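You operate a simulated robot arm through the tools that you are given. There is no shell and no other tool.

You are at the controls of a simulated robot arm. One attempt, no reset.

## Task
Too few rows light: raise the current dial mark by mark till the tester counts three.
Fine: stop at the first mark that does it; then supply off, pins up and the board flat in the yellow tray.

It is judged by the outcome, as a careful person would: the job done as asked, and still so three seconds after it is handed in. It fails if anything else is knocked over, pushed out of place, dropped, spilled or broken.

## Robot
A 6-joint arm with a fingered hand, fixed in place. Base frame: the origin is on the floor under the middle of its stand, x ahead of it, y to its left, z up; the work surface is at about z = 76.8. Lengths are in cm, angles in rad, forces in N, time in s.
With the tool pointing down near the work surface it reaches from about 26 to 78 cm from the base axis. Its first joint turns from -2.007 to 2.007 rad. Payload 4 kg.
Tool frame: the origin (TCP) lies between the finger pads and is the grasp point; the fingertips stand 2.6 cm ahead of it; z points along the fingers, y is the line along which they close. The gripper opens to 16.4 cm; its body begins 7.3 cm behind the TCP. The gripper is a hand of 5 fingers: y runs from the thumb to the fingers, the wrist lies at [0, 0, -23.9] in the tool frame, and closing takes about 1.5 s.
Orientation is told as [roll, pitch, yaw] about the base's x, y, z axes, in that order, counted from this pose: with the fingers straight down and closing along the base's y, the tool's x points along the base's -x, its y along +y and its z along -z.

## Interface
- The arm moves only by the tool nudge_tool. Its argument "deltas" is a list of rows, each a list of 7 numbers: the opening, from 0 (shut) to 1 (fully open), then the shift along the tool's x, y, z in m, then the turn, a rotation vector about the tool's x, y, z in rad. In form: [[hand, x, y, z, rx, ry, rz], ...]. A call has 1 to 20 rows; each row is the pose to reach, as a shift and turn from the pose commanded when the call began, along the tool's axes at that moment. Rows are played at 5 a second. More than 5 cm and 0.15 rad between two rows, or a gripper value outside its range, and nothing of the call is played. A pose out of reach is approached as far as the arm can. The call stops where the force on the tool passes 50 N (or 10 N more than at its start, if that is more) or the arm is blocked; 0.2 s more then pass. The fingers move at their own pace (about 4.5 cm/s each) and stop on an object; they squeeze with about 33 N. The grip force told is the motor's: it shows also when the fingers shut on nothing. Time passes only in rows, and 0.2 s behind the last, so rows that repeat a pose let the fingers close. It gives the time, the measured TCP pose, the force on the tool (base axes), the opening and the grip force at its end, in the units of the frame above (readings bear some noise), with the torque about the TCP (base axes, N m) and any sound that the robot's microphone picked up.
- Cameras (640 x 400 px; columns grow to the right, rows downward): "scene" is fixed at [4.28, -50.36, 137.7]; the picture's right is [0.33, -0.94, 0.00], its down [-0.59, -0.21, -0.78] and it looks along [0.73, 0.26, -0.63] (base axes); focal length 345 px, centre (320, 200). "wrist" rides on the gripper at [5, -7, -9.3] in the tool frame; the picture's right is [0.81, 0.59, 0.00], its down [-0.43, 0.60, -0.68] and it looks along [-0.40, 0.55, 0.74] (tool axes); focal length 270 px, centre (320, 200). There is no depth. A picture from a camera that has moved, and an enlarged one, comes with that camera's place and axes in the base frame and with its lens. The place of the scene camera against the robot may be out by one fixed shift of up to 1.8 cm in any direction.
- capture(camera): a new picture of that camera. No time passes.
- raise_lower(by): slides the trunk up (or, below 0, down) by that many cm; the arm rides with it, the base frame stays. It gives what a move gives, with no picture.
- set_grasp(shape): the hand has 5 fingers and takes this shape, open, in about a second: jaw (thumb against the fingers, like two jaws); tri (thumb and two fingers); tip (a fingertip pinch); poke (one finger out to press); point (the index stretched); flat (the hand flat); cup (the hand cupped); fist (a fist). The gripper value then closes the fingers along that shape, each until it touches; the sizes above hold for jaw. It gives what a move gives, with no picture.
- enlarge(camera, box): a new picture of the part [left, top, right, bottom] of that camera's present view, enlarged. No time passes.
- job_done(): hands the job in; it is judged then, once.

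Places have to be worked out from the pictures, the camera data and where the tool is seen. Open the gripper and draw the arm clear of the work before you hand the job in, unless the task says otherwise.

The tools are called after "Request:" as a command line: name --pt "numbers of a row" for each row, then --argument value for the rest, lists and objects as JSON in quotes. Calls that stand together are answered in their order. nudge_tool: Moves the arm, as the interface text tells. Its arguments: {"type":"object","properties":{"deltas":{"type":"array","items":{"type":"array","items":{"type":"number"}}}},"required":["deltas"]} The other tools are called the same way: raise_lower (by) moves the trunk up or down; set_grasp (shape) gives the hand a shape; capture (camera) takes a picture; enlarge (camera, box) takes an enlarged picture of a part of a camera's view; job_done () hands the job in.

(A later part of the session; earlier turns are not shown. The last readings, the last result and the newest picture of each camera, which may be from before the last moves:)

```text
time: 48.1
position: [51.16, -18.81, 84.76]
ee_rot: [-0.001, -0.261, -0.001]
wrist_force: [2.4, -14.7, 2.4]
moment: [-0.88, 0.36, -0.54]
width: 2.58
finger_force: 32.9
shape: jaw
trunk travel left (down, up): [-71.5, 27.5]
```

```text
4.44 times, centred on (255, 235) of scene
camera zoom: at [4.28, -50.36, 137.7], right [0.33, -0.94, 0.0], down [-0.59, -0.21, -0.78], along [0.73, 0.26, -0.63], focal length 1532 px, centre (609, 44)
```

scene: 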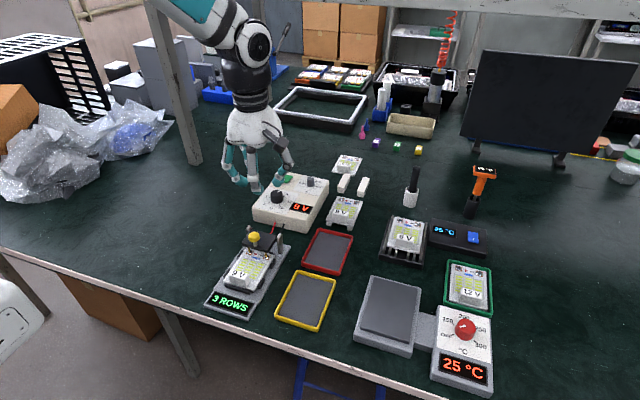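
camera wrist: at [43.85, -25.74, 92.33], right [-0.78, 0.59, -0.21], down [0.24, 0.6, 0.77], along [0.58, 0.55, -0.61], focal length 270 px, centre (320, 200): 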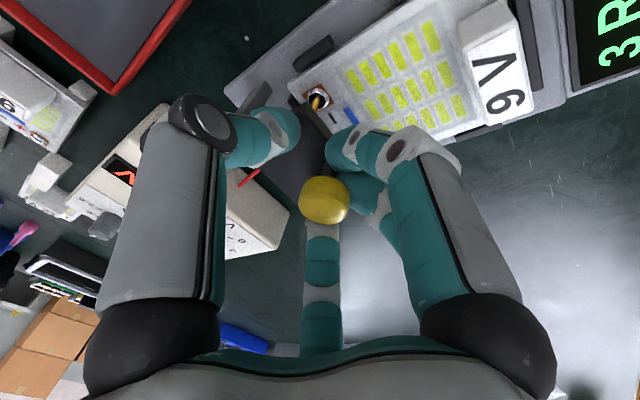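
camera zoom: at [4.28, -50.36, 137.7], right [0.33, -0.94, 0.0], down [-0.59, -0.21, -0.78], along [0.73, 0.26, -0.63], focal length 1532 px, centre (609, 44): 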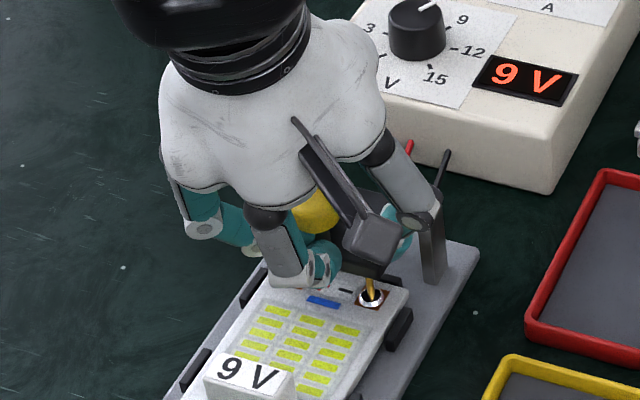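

There's a -14.7 N side force and the thumb may be touching something other than the knob. I zoom in before moving.

Request:
enlarge --camera "wrist" --box '[220, 80, 420, 240]'

Request:
enlarge --camera "scene" --box '[240, 215, 300, 265]'

```text
2.50 times, centred on (320, 160) of wrist
camera zoom: at [43.85, -25.74, 92.33], right [-0.78, 0.59, -0.21], down [0.24, 0.6, 0.77], along [0.58, 0.55, -0.61], focal length 676 px, centre (320, 300)
```

zoom: 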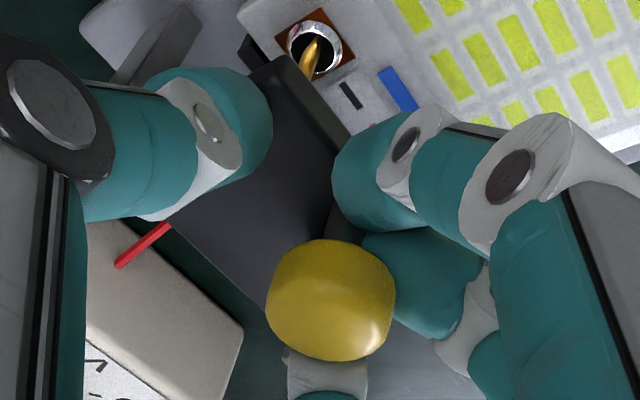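

```text
8.00 times, centred on (270, 240) of scene
camera zoom: at [4.28, -50.36, 137.7], right [0.33, -0.94, 0.0], down [-0.59, -0.21, -0.78], along [0.73, 0.26, -0.63], focal length 2757 px, centre (720, -120)
```

zoom: 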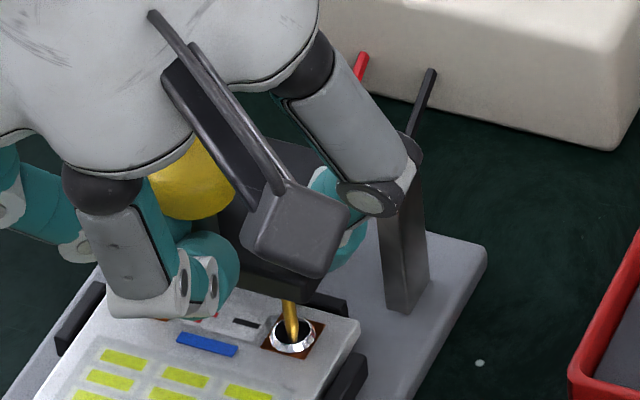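

The thumb tip is catching the edge of the black plate rather than the knob. I open, back off 1 cm along the tool axis, and close again higher on the knob.

Request:
nudge_tool --pt "0.2 0 0 0 0 0 0" --pt "0.32 0 0 0 0 0 0" --pt "0.32 0 0 0 0 0 0" --pt "0.32 0 0 -0.005 0 0 0" --pt "0.32 0 0 -0.011 0 0 0" --pt "0.32 0 0 -0.011 0 0 0"

Request:
enlarge --camera "wrist" --box '[220, 80, 420, 240]'

Request:
enlarge --camera "scene" --box '[230, 205, 300, 265]'

```text
time: 49.5
position: [50.7, -18.55, 85.8]
ee_rot: [0.0, -0.26, 0.0]
wrist_force: [-0.5, -0.2, 0.2]
moment: [0.01, 0.04, 0.01]
width: 5.24
finger_force: 0.1
shape: jaw
trunk travel left (down, up): [-71.5, 27.5]
```

```text
2.50 times, centred on (320, 160) of wrist
camera zoom: at [43.46, -25.5, 93.41], right [-0.78, 0.59, -0.21], down [0.24, 0.59, 0.77], along [0.57, 0.55, -0.61], focal length 676 px, centre (320, 300)
```

zoom: 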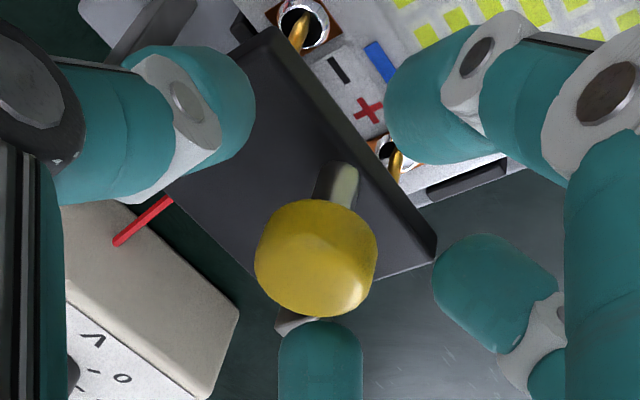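

```text
6.67 times, centred on (265, 235) of scene
camera zoom: at [4.28, -50.36, 137.7], right [0.33, -0.94, 0.0], down [-0.59, -0.21, -0.78], along [0.73, 0.26, -0.63], focal length 2298 px, centre (687, -33)
```

zoom: 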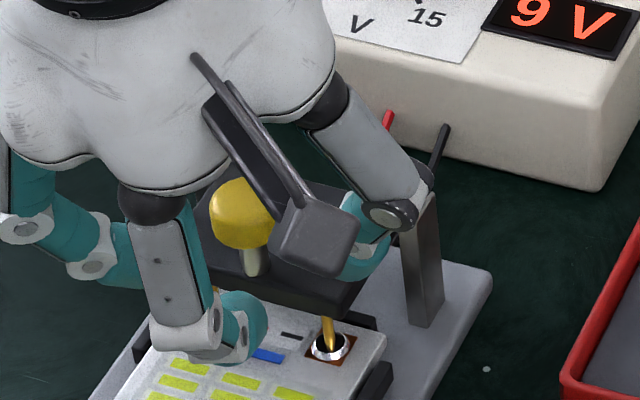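

The head is now 1.4 cm ahead of the TCP and the tips should clear the plate. I close again.

Request:
nudge_tool --pt "0.22 0 0 0 0 0 0" --pt "0.15 0 0 0 0 0 0" --pt "0.08 0 0 0 0 0 0" --pt "0.05 0 0 0 0 0 0" --pt "0.05 0 0 0 0 0 0" --pt "0.05 0 0 0 0 0 0"

Request:
enlarge --camera "wrist" --box '[220, 80, 420, 240]'

Request:
enlarge --camera "scene" --box '[230, 205, 300, 265]'

```text
time: 51.0
position: [50.87, -18.5, 85.8]
ee_rot: [0.001, -0.26, 0.001]
wrist_force: [11.1, 0.6, -6.0]
moment: [0.06, -0.22, 0.01]
width: 1.66
finger_force: 32.5
shape: jaw
trunk travel left (down, up): [-71.5, 27.5]
```

```text
2.50 times, centred on (320, 160) of wrist
camera zoom: at [43.63, -25.52, 93.39], right [-0.78, 0.59, -0.21], down [0.24, 0.6, 0.77], along [0.57, 0.55, -0.61], focal length 676 px, centre (320, 300)
```

zoom: 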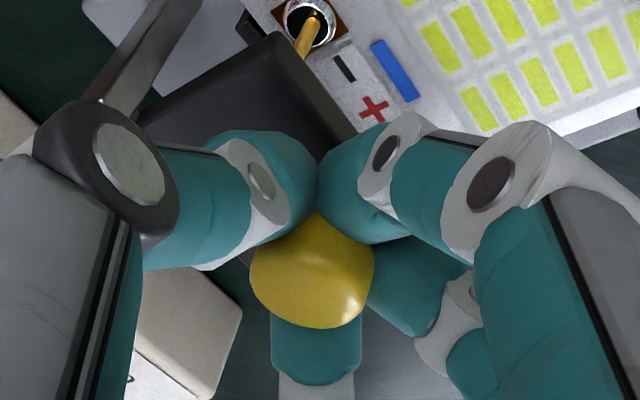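

```text
6.67 times, centred on (265, 235) of scene
camera zoom: at [4.28, -50.36, 137.7], right [0.33, -0.94, 0.0], down [-0.59, -0.21, -0.78], along [0.73, 0.26, -0.63], focal length 2298 px, centre (687, -33)
```

zoom: 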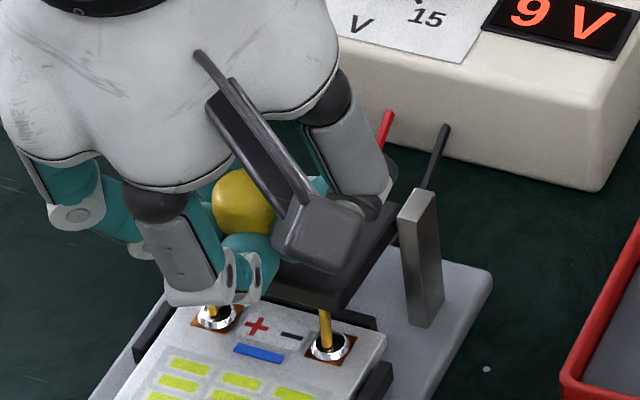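

The knob is now firmly held. I start lifting along the hinge arc — about 15° of plate swing — then check how it moves.

Request:
nudge_tool --pt "0.0 -0.0038 0 -0.0018 0 0.045 0" --pt "0.0 -0.0076 0 -0.0035 0 0.09 0" --pt "0.0 -0.0116 0 -0.0049 0 0.135 0" --pt "0.0 -0.0156 0 -0.006 0 0.18 0" --pt "0.0 -0.0156 0 -0.006 0 0.18 0"

Request:
capture --camera "wrist"

Request:
enlarge --camera "scene" --box '[210, 185, 320, 275]'

```text
time: 52.1
position: [52.04, -18.51, 86.73]
ee_rot: [0.0, -0.077, 0.002]
wrist_force: [1.3, 1.5, -8.2]
moment: [0.16, 0.16, 0.04]
width: 1.68
finger_force: 32.9
shape: jaw
trunk travel left (down, up): [-71.5, 27.5]
```

```text
taken
camera wrist: at [46.37, -25.52, 95.56], right [-0.81, 0.59, -0.06], down [0.38, 0.6, 0.71], along [0.45, 0.55, -0.7], focal length 270 px, centre (320, 200)
```

wrist: 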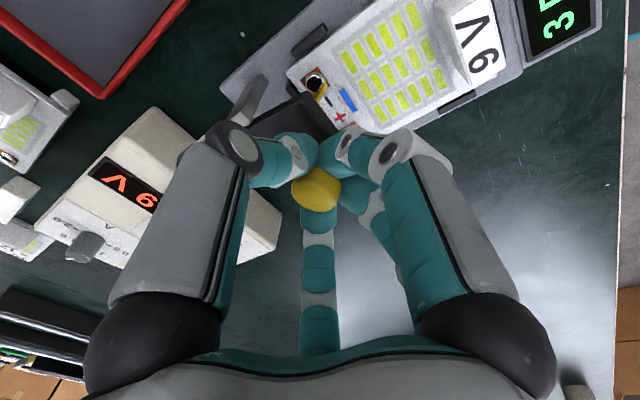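

```text
4.44 times, centred on (265, 230) of scene
camera zoom: at [4.28, -50.36, 137.7], right [0.33, -0.94, 0.0], down [-0.59, -0.21, -0.78], along [0.73, 0.26, -0.63], focal length 1532 px, centre (564, 67)
```

zoom: 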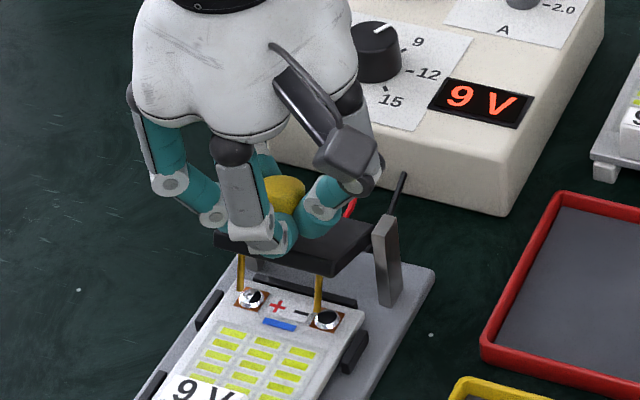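

The plate swings up on its rear hinge and the pins have left the contacts, with low forces. I continue along the arc to about 45°.

Request:
nudge_tool --pt "0.0 -0.0039 0 -0.0015 0 0.045 0" --pt "0.0 -0.0078 0 -0.0029 0 0.09 0" --pt "0.0 -0.0118 0 -0.0039 0 0.135 0" --pt "0.0 -0.0159 0 -0.0047 0 0.18 0" --pt "0.0 -0.02 0 -0.0053 0 0.225 0" --pt "0.0 -0.0242 0 -0.0056 0 0.27 0" --pt "0.0 -0.0284 0 -0.0056 0 0.315 0" --pt "0.0 -0.0327 0 -0.0055 0 0.36 0" --pt "0.0 -0.0327 0 -0.0055 0 0.36 0"

Request:
capture --camera "wrist"

Request:
enlarge --camera "scene" --box '[210, 165, 330, 275]'

```text
time: 54.1
position: [54.82, -18.57, 87.75]
ee_rot: [0.002, 0.287, 0.0]
wrist_force: [-26.5, -1.5, -1.9]
moment: [0.04, 1.68, 0.14]
width: 1.63
finger_force: 33.2
shape: jaw
trunk travel left (down, up): [-71.5, 27.5]
```

```text
taken
camera wrist: at [52.74, -25.53, 97.99], right [-0.78, 0.59, 0.23], down [0.61, 0.59, 0.53], along [0.17, 0.55, -0.82], focal length 270 px, centre (320, 200)
```

wrist: 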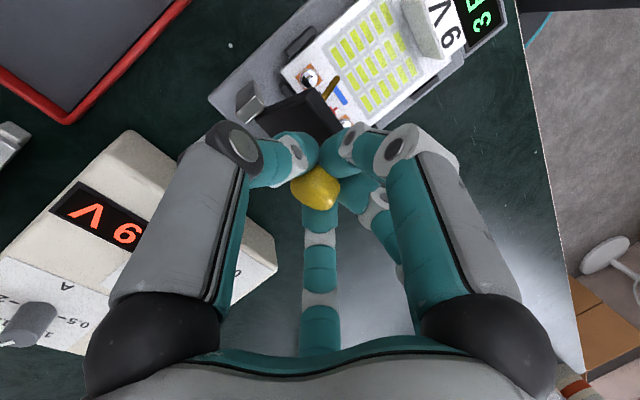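

```text
3.64 times, centred on (270, 220) of scene
camera zoom: at [4.28, -50.36, 137.7], right [0.33, -0.94, 0.0], down [-0.59, -0.21, -0.78], along [0.73, 0.26, -0.63], focal length 1253 px, centre (502, 127)
```

zoom: 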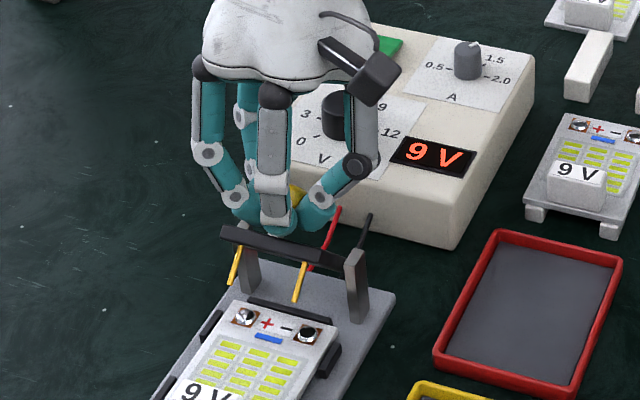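

The plate is roughly 40° up, but a side force of 26 N and a bending moment show my arc/tilt lags the plate. I ease the position back slightly and tilt the hand further to match, then read the forces.

Request:
nudge_tool --pt "0.0 0.0018 0 -0.0002 0 0.07 0" --pt "0.0 0.0036 0 -0.0004 0 0.14 0" --pt "0.0 0.0036 0 -0.0004 0 0.14 0"

Request:
enlarge --camera "scene" --box '[210, 165, 330, 275]'

Request:
enlarge --camera "wrist" --box '[200, 60, 420, 240]'

```text
time: 55.0
position: [55.25, -18.56, 87.71]
ee_rot: [-0.001, 0.419, 0.002]
wrist_force: [-1.7, 0.6, -18.6]
moment: [0.13, 0.06, -0.03]
width: 1.63
finger_force: 32.5
shape: jaw
trunk travel left (down, up): [-71.5, 27.5]
```

```text
3.64 times, centred on (270, 220) of scene
camera zoom: at [4.28, -50.36, 137.7], right [0.33, -0.94, 0.0], down [-0.59, -0.21, -0.78], along [0.73, 0.26, -0.63], focal length 1253 px, centre (502, 127)
```

zoom: 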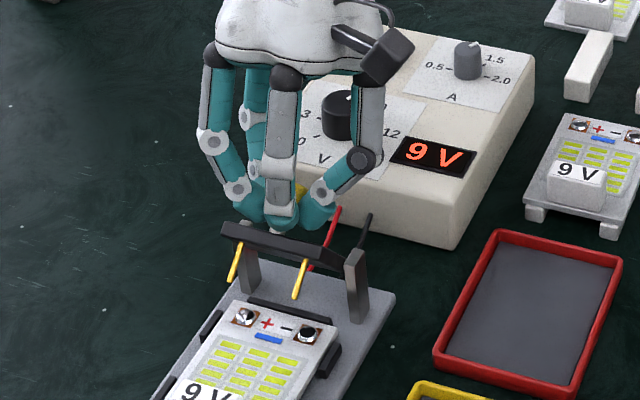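

```text
2.22 times, centred on (310, 150) of wrist
camera zoom: at [54.45, -25.48, 98.14], right [-0.74, 0.59, 0.33], down [0.67, 0.6, 0.44], along [0.06, 0.55, -0.83], focal length 601 px, centre (342, 311)
```

zoom: 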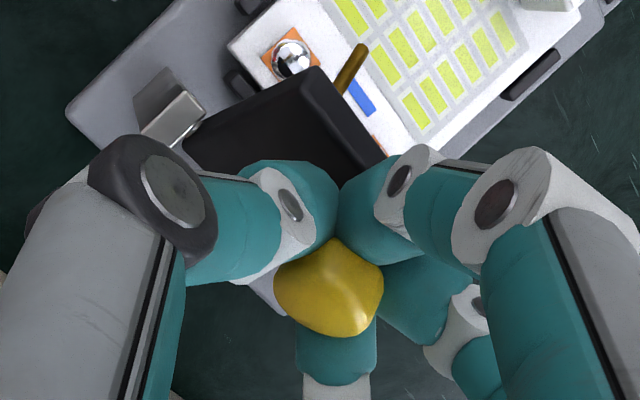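

With the tilt matched the moment vanished, which pins the hinge at about (55.8, 80.4) and the knob radius at 6.1 cm. I carry on along that arc, hand rotating with the plate, to about 60°.

Request:
nudge_tool --pt "0.0 -0.0047 0 -0.0022 0 0.05 0" --pt "0.0 -0.0099 0 -0.0046 0 0.105 0" --pt "0.0 -0.0144 0 -0.0061 0 0.17 0" --pt "0.0 -0.0189 0 -0.0076 0 0.236 0" --pt "0.0 -0.0235 0 -0.0085 0 0.3 0" --pt "0.0 -0.0283 0 -0.0094 0 0.367 0" --pt "0.0 -0.0283 0 -0.0094 0 0.367 0"

Request:
enlarge --camera "scene" --box '[210, 165, 330, 275]'

Request:
capture --camera "wrist"

```text
time: 56.2
position: [52.69, -18.09, 85.81]
ee_rot: [-0.03, 0.657, -0.004]
wrist_force: [22.1, -25.6, 6.4]
moment: [-0.39, -1.1, 0.42]
width: 1.81
finger_force: 32.7
shape: jaw
out of reach, approached as far as the arm can: row 3, 4, 5, 6
trunk travel left (down, up): [-71.5, 27.5]
stopped in row 6: the force on the tool passed its limit at 75 N (the readings are from after the stop); the commanded pose is now the measured one
```

```text
3.64 times, centred on (270, 220) of scene
camera zoom: at [4.28, -50.36, 137.7], right [0.33, -0.94, 0.0], down [-0.59, -0.21, -0.78], along [0.73, 0.26, -0.63], focal length 1253 px, centre (502, 127)
```

zoom: 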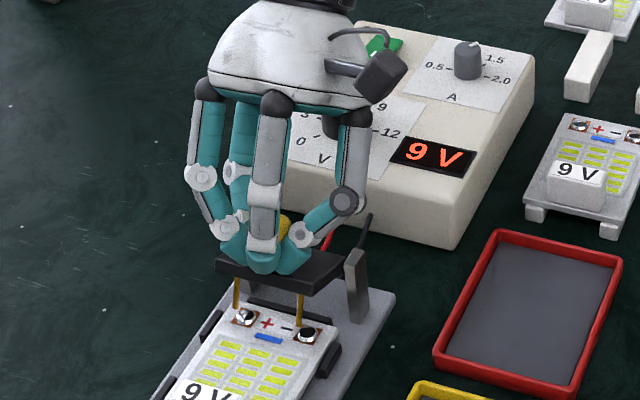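

```text
taken
camera wrist: at [54.59, -24.79, 96.31], right [-0.65, 0.59, 0.48], down [0.75, 0.61, 0.26], along [-0.14, 0.53, -0.84], focal length 270 px, centre (320, 200)
```

wrist: 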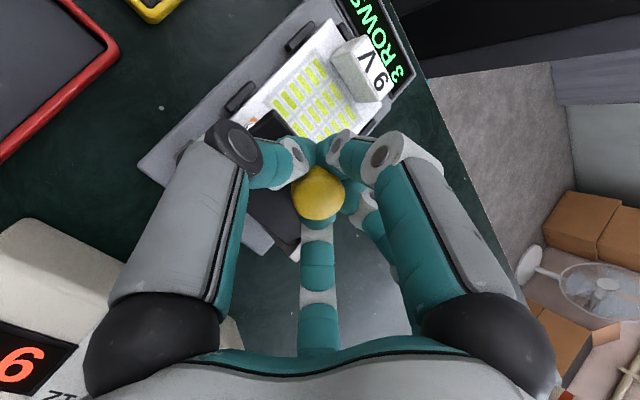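

The extra tilt ran into the arm's joint limit, so the hand slid back and the plate is now only slightly raised; nothing else has moved. I'll lower the plate gently back down, release, and redo the lift with the trunk higher and the hand starting from a forward tilt so the whole swing is within reach.

Request:
nudge_tool --pt "0.0 0.0002 0 0.003 0 0 0" --pt "0.0 0.0003 0 0.006 0 0 0" --pt "0.0 0.0003 0 0.009 0 0 0"

Request:
enlarge --camera "scene" --box '[210, 185, 310, 275]'

Request:
enlarge --camera "wrist" --box '[200, 60, 420, 260]'

```text
time: 56.8
position: [52.71, -18.08, 85.88]
ee_rot: [-0.034, 0.645, -0.004]
wrist_force: [15.2, -16.3, 9.7]
moment: [-0.27, -0.8, 0.26]
width: 1.76
finger_force: 32.9
shape: jaw
trunk travel left (down, up): [-71.5, 27.5]
stopped in row 2: the force on the tool passed its limit at 51 N (the readings are from after the stop); the commanded pose is now the measured one
```

```text
4.44 times, centred on (260, 230) of scene
camera zoom: at [4.28, -50.36, 137.7], right [0.33, -0.94, 0.0], down [-0.59, -0.21, -0.78], along [0.73, 0.26, -0.63], focal length 1532 px, centre (587, 67)
```

zoom: 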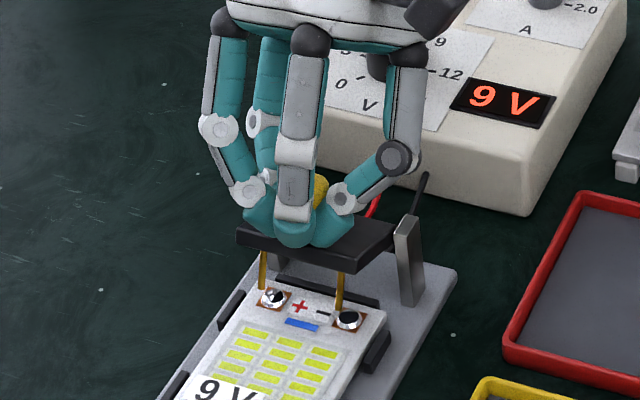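

```text
2.00 times, centred on (310, 160) of wrist
camera zoom: at [54.48, -24.79, 96.29], right [-0.65, 0.59, 0.47], down [0.74, 0.61, 0.26], along [-0.13, 0.52, -0.84], focal length 541 px, centre (340, 280)
```

zoom: 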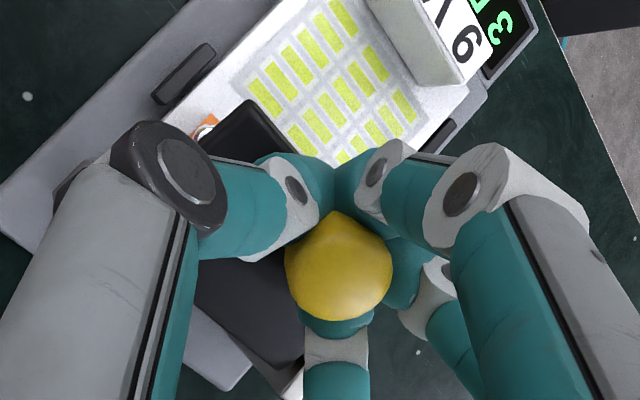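

Pushing straight down just presses the fingertips on the plate. I instead rotate the hand back with the plate as it goes down to its rest position, also undoing the small sideways offset.

Request:
nudge_tool --pt "0.0 0.0 -0.002 0.0 -0.017 -0.03 0" --pt "0.0 0.0015 -0.004 0.002 -0.034 -0.08 0" --pt "0.0 0.003 -0.0045 0.005 -0.034 -0.13 0" --pt "0.0 0.0045 -0.0045 0.008 -0.034 -0.18 0" --pt "0.0 0.0058 -0.0045 0.0105 -0.034 -0.22 0"

Request:
enlarge --camera "scene" --box '[210, 185, 310, 275]'

Request:
enlarge --camera "wrist" --box '[200, 60, 420, 260]'

```text
time: 58.0
position: [51.76, -18.22, 85.33]
ee_rot: [0.004, 0.428, -0.001]
wrist_force: [31.9, -0.2, 7.2]
moment: [-0.2, -1.39, 0.1]
width: 1.72
finger_force: 32.9
shape: jaw
trunk travel left (down, up): [-71.5, 27.5]
```

```text
4.44 times, centred on (260, 230) of scene
camera zoom: at [4.28, -50.36, 137.7], right [0.33, -0.94, 0.0], down [-0.59, -0.21, -0.78], along [0.73, 0.26, -0.63], focal length 1532 px, centre (587, 67)
```

zoom: 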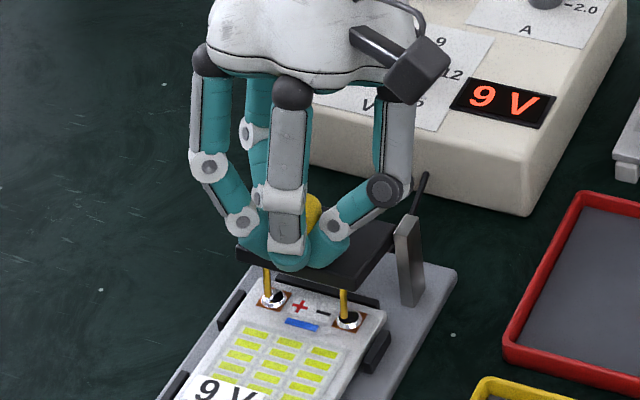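

```text
2.00 times, centred on (310, 160) of wrist
camera zoom: at [51.13, -25.33, 95.54], right [-0.73, 0.59, 0.34], down [0.68, 0.59, 0.44], along [0.06, 0.55, -0.83], focal length 541 px, centre (340, 280)
```

zoom: 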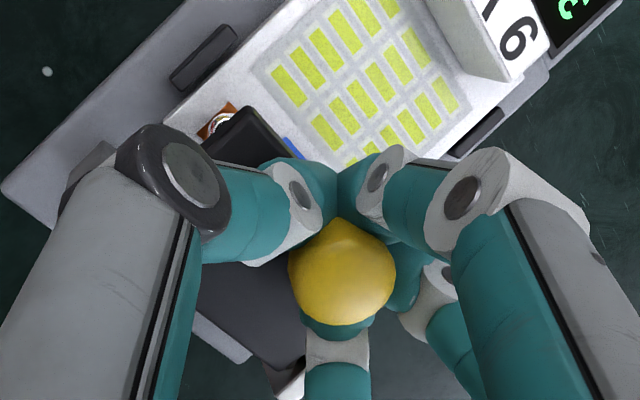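

The pins are back down on the contacts. I open the hand and back away along the tool axis.

Request:
nudge_tool --pt "0.1 0 0 0 0 0 0" --pt "0.2 0 0 0 0 0 0" --pt "0.3 0 0 0 0 0 0" --pt "0.35 0 0 0 0 0 0" --pt "0.35 0 0 0 0 0 0" --pt "0.35 0 0 -0.02 0 0 0" --pt "0.35 0 0 -0.05 0 0 0" --pt "0.35 0 0 -0.08 0 0 0"

Request:
capture --camera "scene"

Request:
enlarge --camera "scene" --box '[190, 220, 350, 330]'

```text
time: 59.8
position: [54.8, -18.5, 92.36]
ee_rot: [0.008, 0.435, -0.003]
wrist_force: [0.2, -0.5, -0.4]
moment: [0.03, -0.03, 0.02]
width: 5.69
finger_force: 0.0
shape: jaw
trunk travel left (down, up): [-71.5, 27.5]
```

```text
taken
```

scene: 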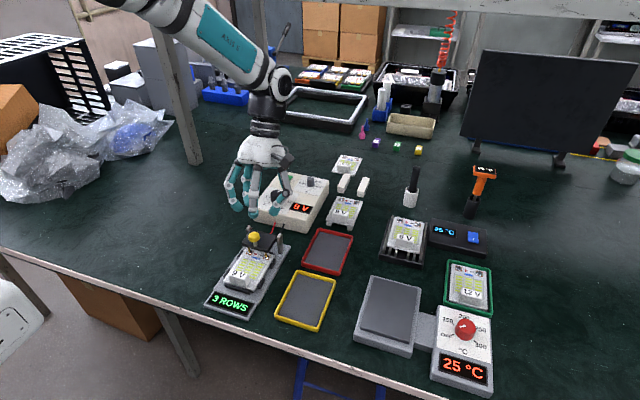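

```text
3.64 times, centred on (270, 275) of scene
camera zoom: at [4.28, -50.36, 137.7], right [0.33, -0.94, 0.0], down [-0.59, -0.21, -0.78], along [0.73, 0.26, -0.63], focal length 1253 px, centre (502, -73)
```

zoom: 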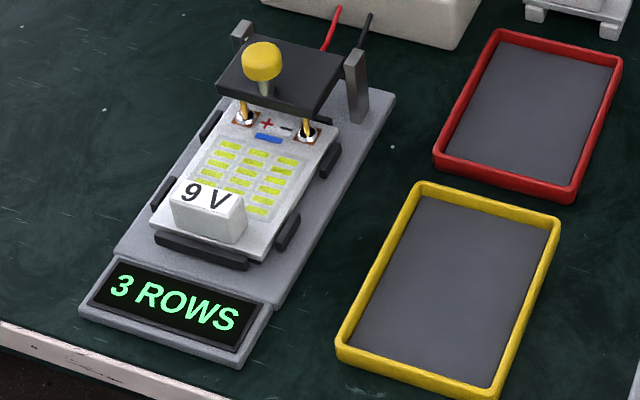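

Everything is back exactly as before. A simpler way: the knob head sits ~4 cm above the hinge line, so pushing it in +x with one vertical finger will swing the plate up without any hand tilt. I straighten the hand, back off in front of the knob, and take the poke shape.

Request:
nudge_tool --pt "0.35 0.015 0 -0.015 0 -0.11 0" --pt "0.35 0.035 0 -0.015 0 -0.22 0" --pt "0.35 0.058 0.001 -0.01 0 -0.33 0" --pt "0.35 0.0814 0.001 -0.002 0 -0.435 0" --pt "0.35 0.0814 0.001 -0.002 0 -0.435 0"

Request:
set_grasp --shape "poke"

Request:
capture --camera "wrist"

Request:
enlarge --camera "scene" --box '[190, 150, 330, 290]'

```text
time: 61.0
position: [47.44, -18.4, 95.82]
ee_rot: [0.007, 0.002, -0.006]
wrist_force: [0.3, 0.2, 0.3]
moment: [-0.01, 0.01, 0.0]
width: 5.7
finger_force: 0.1
shape: jaw
trunk travel left (down, up): [-71.5, 27.5]
```

```text
time: 61.9
position: [47.43, -18.33, 95.9]
ee_rot: [0.007, 0.002, -0.006]
wrist_force: [-0.4, 0.1, -0.1]
moment: [-0.02, 0.0, -0.02]
width: 0.0
finger_force: 0.1
shape: poke
trunk travel left (down, up): [-71.5, 27.5]
```

```text
taken
camera wrist: at [42.42, -25.35, 105.1], right [-0.81, 0.59, 0.01], down [0.44, 0.59, 0.68], along [0.4, 0.55, -0.73], focal length 270 px, centre (320, 200)
```

wrist: 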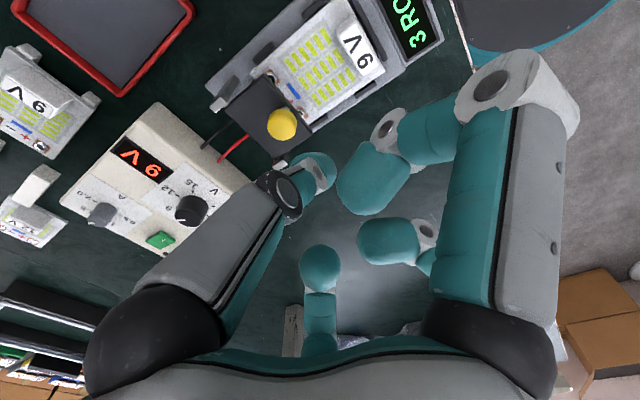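

```text
2.86 times, centred on (260, 220) of scene
camera zoom: at [4.28, -50.36, 137.7], right [0.33, -0.94, 0.0], down [-0.59, -0.21, -0.78], along [0.73, 0.26, -0.63], focal length 985 px, centre (491, 143)
```

zoom: 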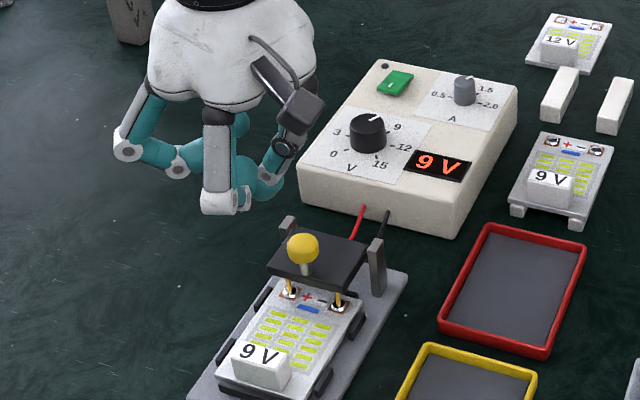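

The poke finger is ready, with the knob ahead of it. I descend in front of the knob, stopping with the tip near head height, and check alignment.

Request:
nudge_tool --pt "1 0 0.0015 0.026 0 0 0" --pt "1 0 0.0015 0.052 0 0 0" --pt "1 0 0.0015 0.078 0 0 0" --pt "1 0 0.0015 0.078 0 0 0"

Request:
capture --camera "wrist"

Request:
enlarge --camera "scene" --box '[200, 190, 300, 290]'

```text
time: 62.9
position: [47.49, -18.14, 88.24]
ee_rot: [0.008, 0.002, -0.006]
wrist_force: [-0.1, 0.3, -0.7]
moment: [0.0, -0.01, 0.0]
width: 0.01
finger_force: 0.1
shape: poke
trunk travel left (down, up): [-71.5, 27.5]
```

```text
taken
camera wrist: at [42.53, -25.1, 97.27], right [-0.81, 0.59, 0.01], down [0.44, 0.59, 0.68], along [0.4, 0.55, -0.73], focal length 270 px, centre (320, 200)
```

wrist: 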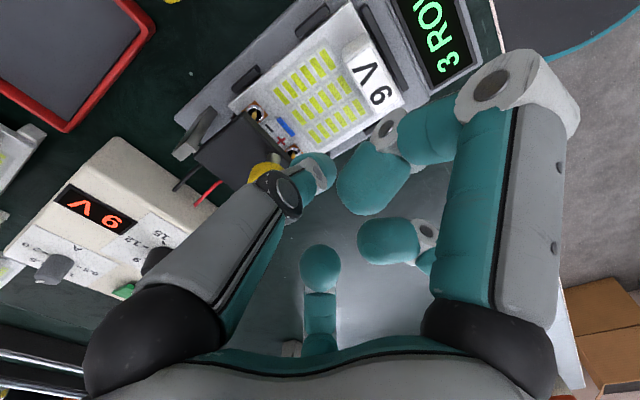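

```text
4.00 times, centred on (250, 240) of scene
camera zoom: at [4.28, -50.36, 137.7], right [0.33, -0.94, 0.0], down [-0.59, -0.21, -0.78], along [0.73, 0.26, -0.63], focal length 1379 px, centre (600, 40)
```

zoom: 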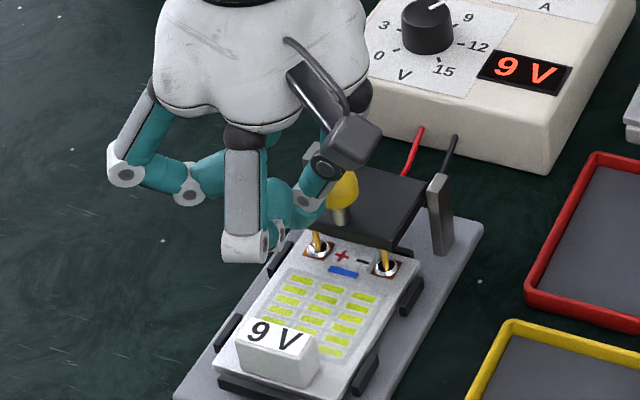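

The tip is about 1.6 cm in front of the knob head, well centered in y. I lower 2 cm to put the tip at head height.

Request:
nudge_tool --pt "1 0 0.0005 0.01 0 0 0" --pt "1 0 0.001 0.02 0 0 0" --pt "1 0 0.001 0.02 0 0 0"

Request:
enlarge --camera "wrist" --box '[200, 100, 400, 240]'

Request:
enlarge --camera "scene" --box '[220, 200, 300, 270]'

```text
time: 63.7
position: [47.45, -18.01, 86.1]
ee_rot: [0.007, 0.001, -0.005]
wrist_force: [0.4, -0.2, -0.1]
moment: [-0.03, -0.04, 0.01]
width: 0.0
finger_force: 0.2
shape: poke
trunk travel left (down, up): [-71.5, 27.5]
```

```text
2.86 times, centred on (300, 170) of wrist
camera zoom: at [42.5, -25.13, 95.31], right [-0.81, 0.59, 0.01], down [0.44, 0.59, 0.68], along [0.4, 0.55, -0.73], focal length 772 px, centre (377, 286)
```

zoom: 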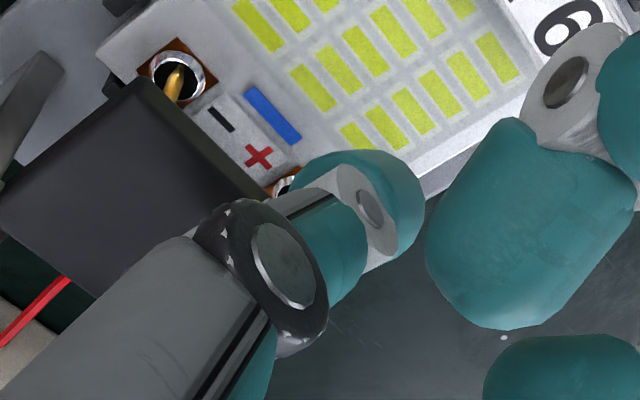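

```text
5.71 times, centred on (260, 235) of scene
camera zoom: at [4.28, -50.36, 137.7], right [0.33, -0.94, 0.0], down [-0.59, -0.21, -0.78], along [0.73, 0.26, -0.63], focal length 1970 px, centre (663, 0)
```

zoom: 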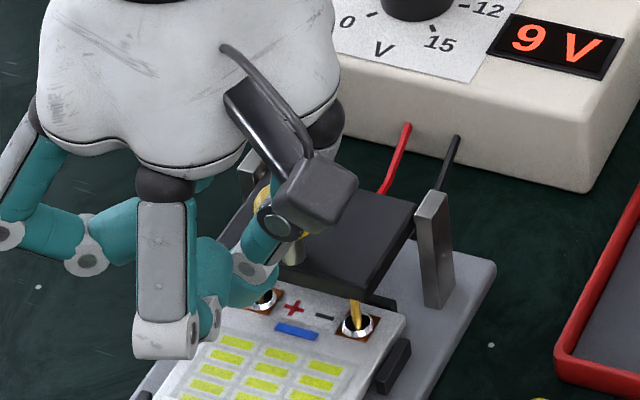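

The tip is where I predicted, just in front of the head. I push it in +x while rising slightly, aiming for about 30° of plate swing, with the force guard active.

Request:
nudge_tool --pt "1 -0.008 0.003 0.0 0 0 0" --pt "1 -0.0165 0.003 0.0 0 0 0" --pt "1 -0.021 0.003 -0.0015 0 0 0" --pt "1 -0.026 0.003 -0.003 0 0 0" --pt "1 -0.0325 0.003 -0.006 0 0 0" --pt "1 -0.039 0.003 -0.009 0 0 0"

Request:
capture --camera "wrist"

Request:
enlarge --camera "scene" --box '[210, 190, 310, 270]'

```text
time: 65.1
position: [51.35, -17.79, 87.11]
ee_rot: [0.007, 0.0, -0.006]
wrist_force: [-6.4, -0.1, 6.4]
moment: [-0.02, 0.16, -0.06]
width: 0.0
finger_force: 0.1
shape: poke
trunk travel left (down, up): [-71.5, 27.5]
```

```text
taken
camera wrist: at [46.3, -24.85, 96.29], right [-0.81, 0.59, 0.01], down [0.44, 0.59, 0.68], along [0.4, 0.55, -0.73], focal length 270 px, centre (320, 200)
```

wrist: 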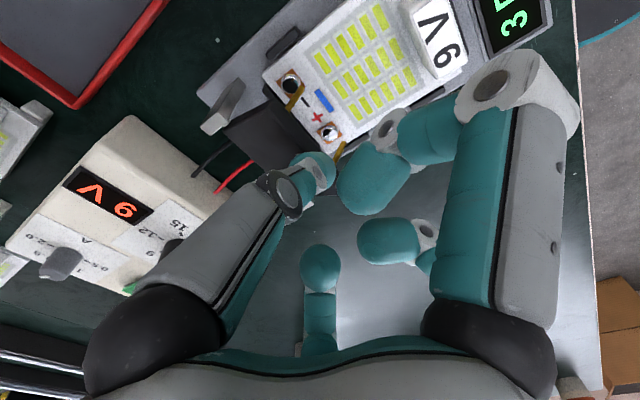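

```text
5.00 times, centred on (260, 230) of scene
camera zoom: at [4.28, -50.36, 137.7], right [0.33, -0.94, 0.0], down [-0.59, -0.21, -0.78], along [0.73, 0.26, -0.63], focal length 1723 px, centre (620, 50)
```

zoom: 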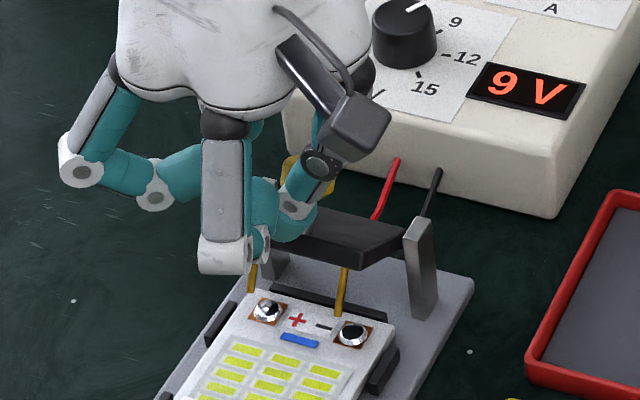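

The plate is up about 30° with only ~9 N. I continue pushing and rising toward 60°.

Request:
nudge_tool --pt "1 -0.006 0.0 -0.004 0 0 0" --pt "1 -0.012 0.0 -0.0075 0 0 0" --pt "1 -0.0176 0.0 -0.0105 0 0 0" --pt "1 -0.024 0.0 -0.013 0 0 0" --pt "1 -0.031 0.0 -0.0155 0 0 0"

Request:
capture --camera "wrist"

Request:
enlarge --camera "scene" --box '[210, 190, 310, 270]'

```text
time: 66.3
position: [54.43, -17.72, 88.59]
ee_rot: [0.007, 0.002, -0.004]
wrist_force: [0.7, 0.1, -0.2]
moment: [0.01, 0.0, -0.01]
width: 0.03
finger_force: 0.0
shape: poke
trunk travel left (down, up): [-71.5, 27.5]
```

```text
taken
camera wrist: at [49.48, -24.74, 97.8], right [-0.81, 0.59, 0.01], down [0.44, 0.59, 0.68], along [0.4, 0.55, -0.73], focal length 270 px, centre (320, 200)
```

wrist: 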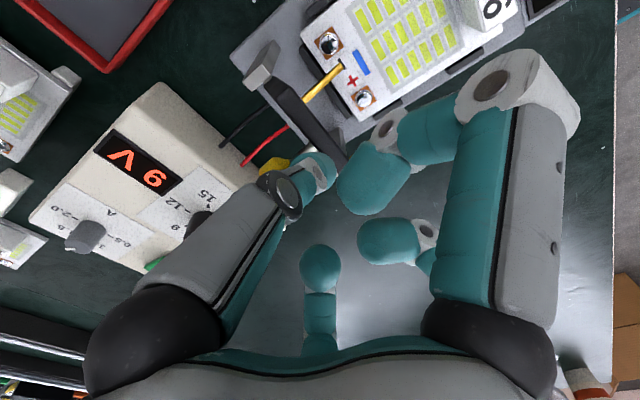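

```text
5.00 times, centred on (260, 230) of scene
camera zoom: at [4.28, -50.36, 137.7], right [0.33, -0.94, 0.0], down [-0.59, -0.21, -0.78], along [0.73, 0.26, -0.63], focal length 1723 px, centre (620, 50)
```

zoom: 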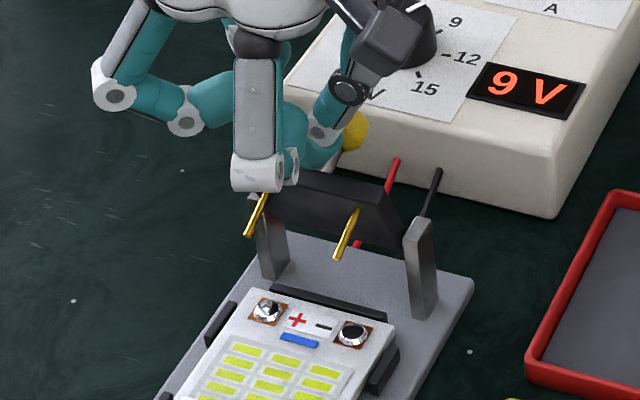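

The plate has swung up to near vertical with the pins facing forward, and the finger carries no load. I lift the finger away and see whether it stays up.

Request:
nudge_tool --pt "1 0.002 0 -0.02 0 0 0" --pt "1 0.01 0 -0.05 0 0 0" --pt "1 0.03 0 -0.08 0 0 0" --pt "1 0.05 0 -0.1 0 0 0"

Request:
enlarge --camera "scene" --box '[190, 200, 330, 310]'

Request:
capture --camera "wrist"

```text
time: 67.3
position: [49.37, -17.68, 98.57]
ee_rot: [0.007, 0.002, -0.006]
wrist_force: [-0.4, 0.1, -0.2]
moment: [-0.02, -0.02, -0.01]
width: 0.0
finger_force: 0.0
shape: poke
trunk travel left (down, up): [-71.5, 27.5]
```

```text
3.64 times, centred on (260, 255) of scene
camera zoom: at [4.28, -50.36, 137.7], right [0.33, -0.94, 0.0], down [-0.59, -0.21, -0.78], along [0.73, 0.26, -0.63], focal length 1253 px, centre (538, 0)
```

zoom: 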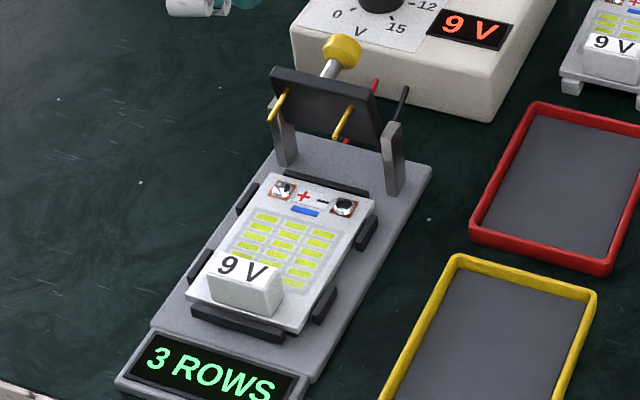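

```text
taken
camera wrist: at [44.38, -24.61, 107.88], right [-0.81, 0.59, 0.0], down [0.44, 0.59, 0.68], along [0.4, 0.55, -0.73], focal length 270 px, centre (320, 200)
```

wrist: 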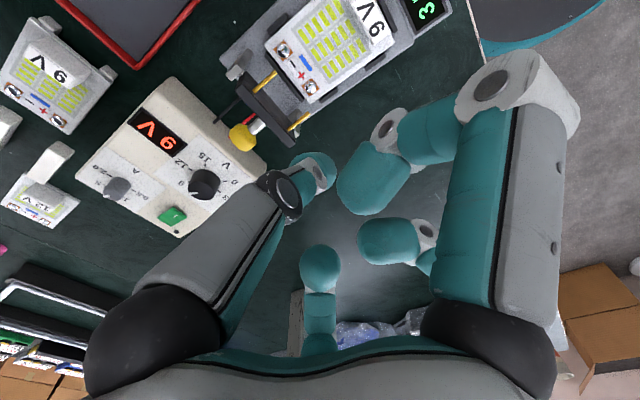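

The pin block stays up on its own. Now for the board: I return to the jaw shape with a moderate opening and move above the board's white block to measure it and the yellow tray.

Request:
set_grasp --shape "jaw"

Request:
nudge_tool --pt "0.6 0.02 -0.01 0 0 0 0" --pt "0.45 0.04 -0.02 0 0 0 0" --pt "0.35 0.055 -0.03 0 0 0 0" --pt "0.35 0.06 -0.03 0 0 0 0" --pt "0.35 0.06 -0.03 0 0 0 0" --pt "0.35 0.06 -0.03 0 0 0 0"

Request:
capture --camera "wrist"

Request:
capture --camera "scene"

```text
time: 68.2
position: [49.43, -17.7, 98.59]
ee_rot: [0.007, 0.001, -0.004]
wrist_force: [-0.4, 0.5, -0.1]
moment: [0.02, 0.03, -0.05]
width: 16.41
finger_force: 0.1
shape: jaw
trunk travel left (down, up): [-71.5, 27.5]
```

```text
time: 69.6
position: [43.57, -20.78, 98.5]
ee_rot: [0.007, 0.002, -0.007]
wrist_force: [0.0, -0.6, -0.4]
moment: [-0.01, 0.0, 0.04]
width: 5.79
finger_force: 0.2
shape: jaw
trunk travel left (down, up): [-71.5, 27.5]
```

```text
taken
camera wrist: at [38.45, -27.81, 107.78], right [-0.81, 0.59, 0.01], down [0.44, 0.59, 0.68], along [0.4, 0.55, -0.73], focal length 270 px, centre (320, 200)
```

wrist: 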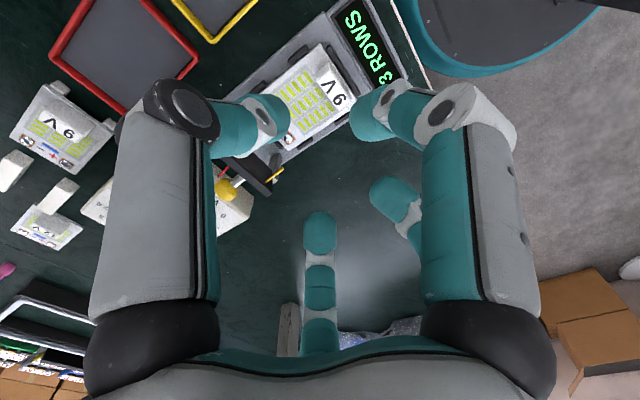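

```text
taken
```

scene: 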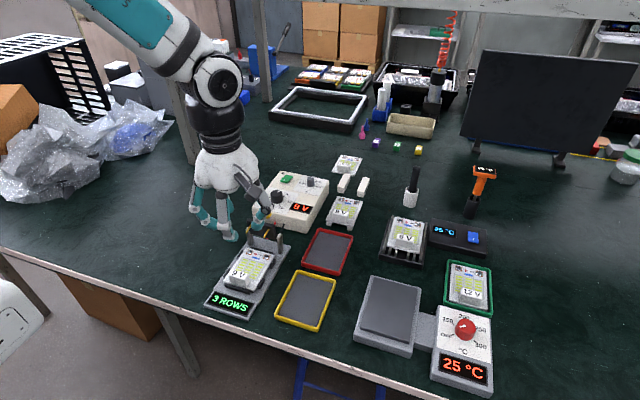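

I zoom on the board and block from here, and on the tray.

Request:
enlarge --camera "wrist" --box '[250, 20, 400, 140]'

Request:
enlarge --camera "scene" --box '[200, 240, 350, 340]'

```text
3.33 times, centred on (325, 80) of wrist
camera zoom: at [38.45, -27.81, 107.78], right [-0.81, 0.59, 0.01], down [0.44, 0.59, 0.68], along [0.4, 0.55, -0.73], focal length 901 px, centre (303, 600)
```

zoom: 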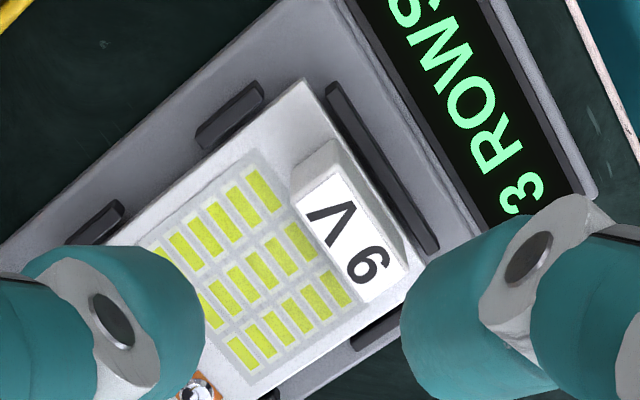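

```text
4.00 times, centred on (275, 290) of scene
camera zoom: at [4.28, -50.36, 137.7], right [0.33, -0.94, 0.0], down [-0.59, -0.21, -0.78], along [0.73, 0.26, -0.63], focal length 1379 px, centre (500, -160)
```

zoom: 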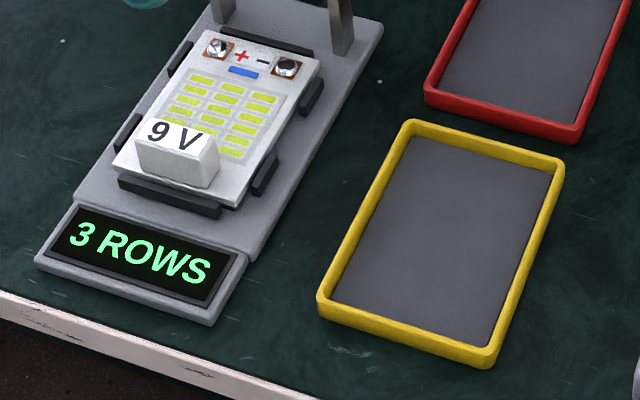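

The block is about 1.85 (x) × 3.4 (y), centered at (43.15, -18.6) with its top at z≈80.8; the board is ~10.5 × 7.2 and only just fits the tray. I open the hand wide for a free view and move above the tray to measure it accurately.

Request:
nudge_tool --pt "0.6 0.0 -0.03 0 -0.007 0 0.007" --pt "0.8 0.0 -0.06 0 -0.007 0 0.007" --pt "1 -0.004 -0.09 0.0 -0.007 0 0.007" --pt "1 -0.004 -0.122 0.0 -0.007 0 0.007" --pt "1 -0.004 -0.122 0.0 -0.007 0 0.007" --pt "1 -0.004 -0.122 0.0 -0.007 0 0.007"

Request:
capture --camera "wrist"

Request:
enlarge --camera "wrist" --box '[210, 10, 430, 150]'

```text
time: 71.0
position: [43.61, -33.15, 98.72]
ee_rot: [0.014, 0.002, -0.012]
wrist_force: [0.1, 0.8, 0.1]
moment: [0.0, 0.01, 0.0]
width: 16.36
finger_force: 0.1
shape: jaw
trunk travel left (down, up): [-71.5, 27.5]
```

```text
taken
camera wrist: at [38.61, -40.21, 107.83], right [-0.8, 0.6, 0.01], down [0.44, 0.58, 0.68], along [0.4, 0.55, -0.73], focal length 270 px, centre (320, 200)
```

wrist: 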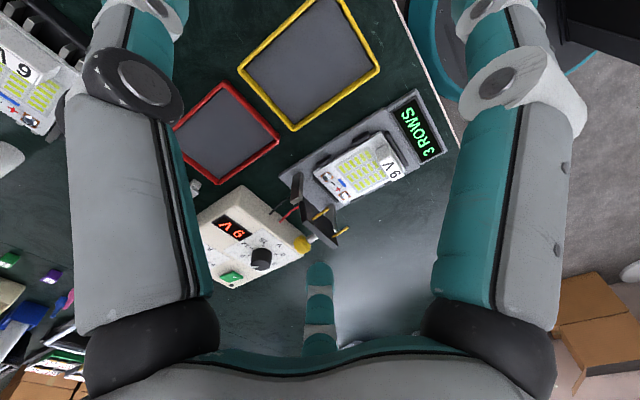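

```text
2.86 times, centred on (320, 80) of wrist
camera zoom: at [38.61, -40.21, 107.83], right [-0.8, 0.6, 0.01], down [0.44, 0.58, 0.68], along [0.4, 0.55, -0.73], focal length 772 px, centre (320, 543)
```

zoom: 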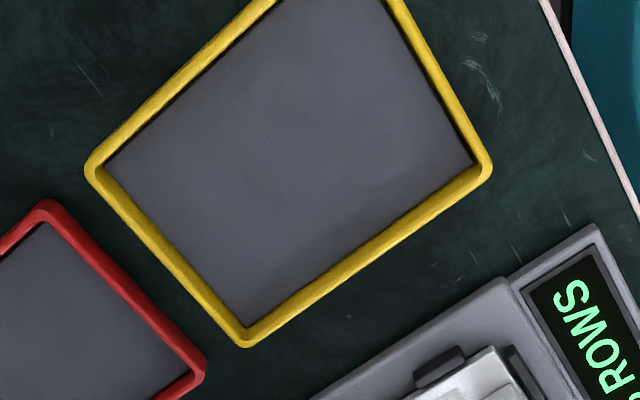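

The tray's inner floor measures x 39.3–50.4, y -37.3 to -29.2 (center ≈ (44.8, -33.2)), aligned with the base. I zoom on the tester in the same view to measure the board's outline.

Request:
enlarge --camera "wrist" --box '[270, 90, 450, 220]'

Request:
enlarge --camera "wrist" --box '[230, 0, 400, 100]'

```text
3.08 times, centred on (360, 155) of wrist
camera zoom: at [38.61, -40.21, 107.83], right [-0.8, 0.6, 0.01], down [0.44, 0.58, 0.68], along [0.4, 0.55, -0.73], focal length 832 px, centre (197, 338)
```

zoom: 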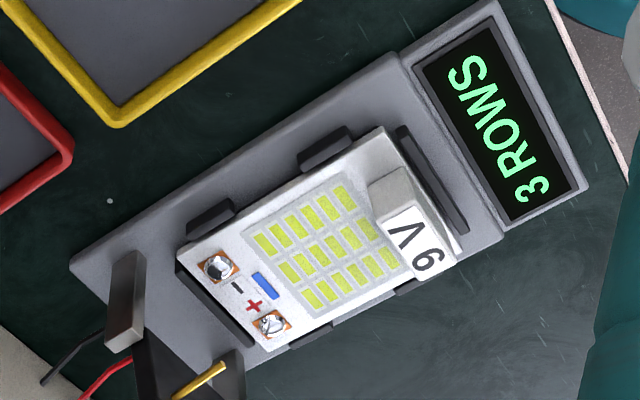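

```text
3.76 times, centred on (315, 50) of wrist
camera zoom: at [38.61, -40.21, 107.83], right [-0.8, 0.6, 0.01], down [0.44, 0.58, 0.68], along [0.4, 0.55, -0.73], focal length 1018 px, centre (339, 765)
```

zoom: 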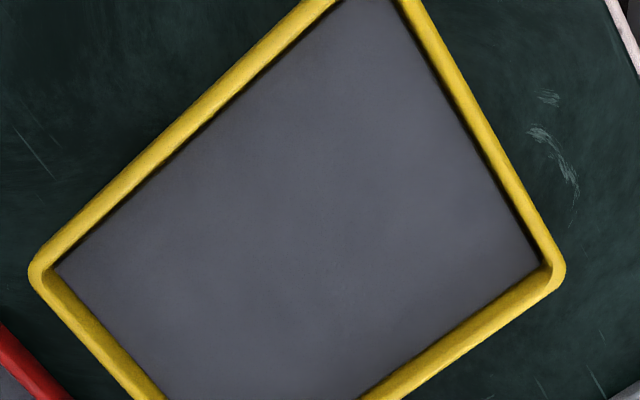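

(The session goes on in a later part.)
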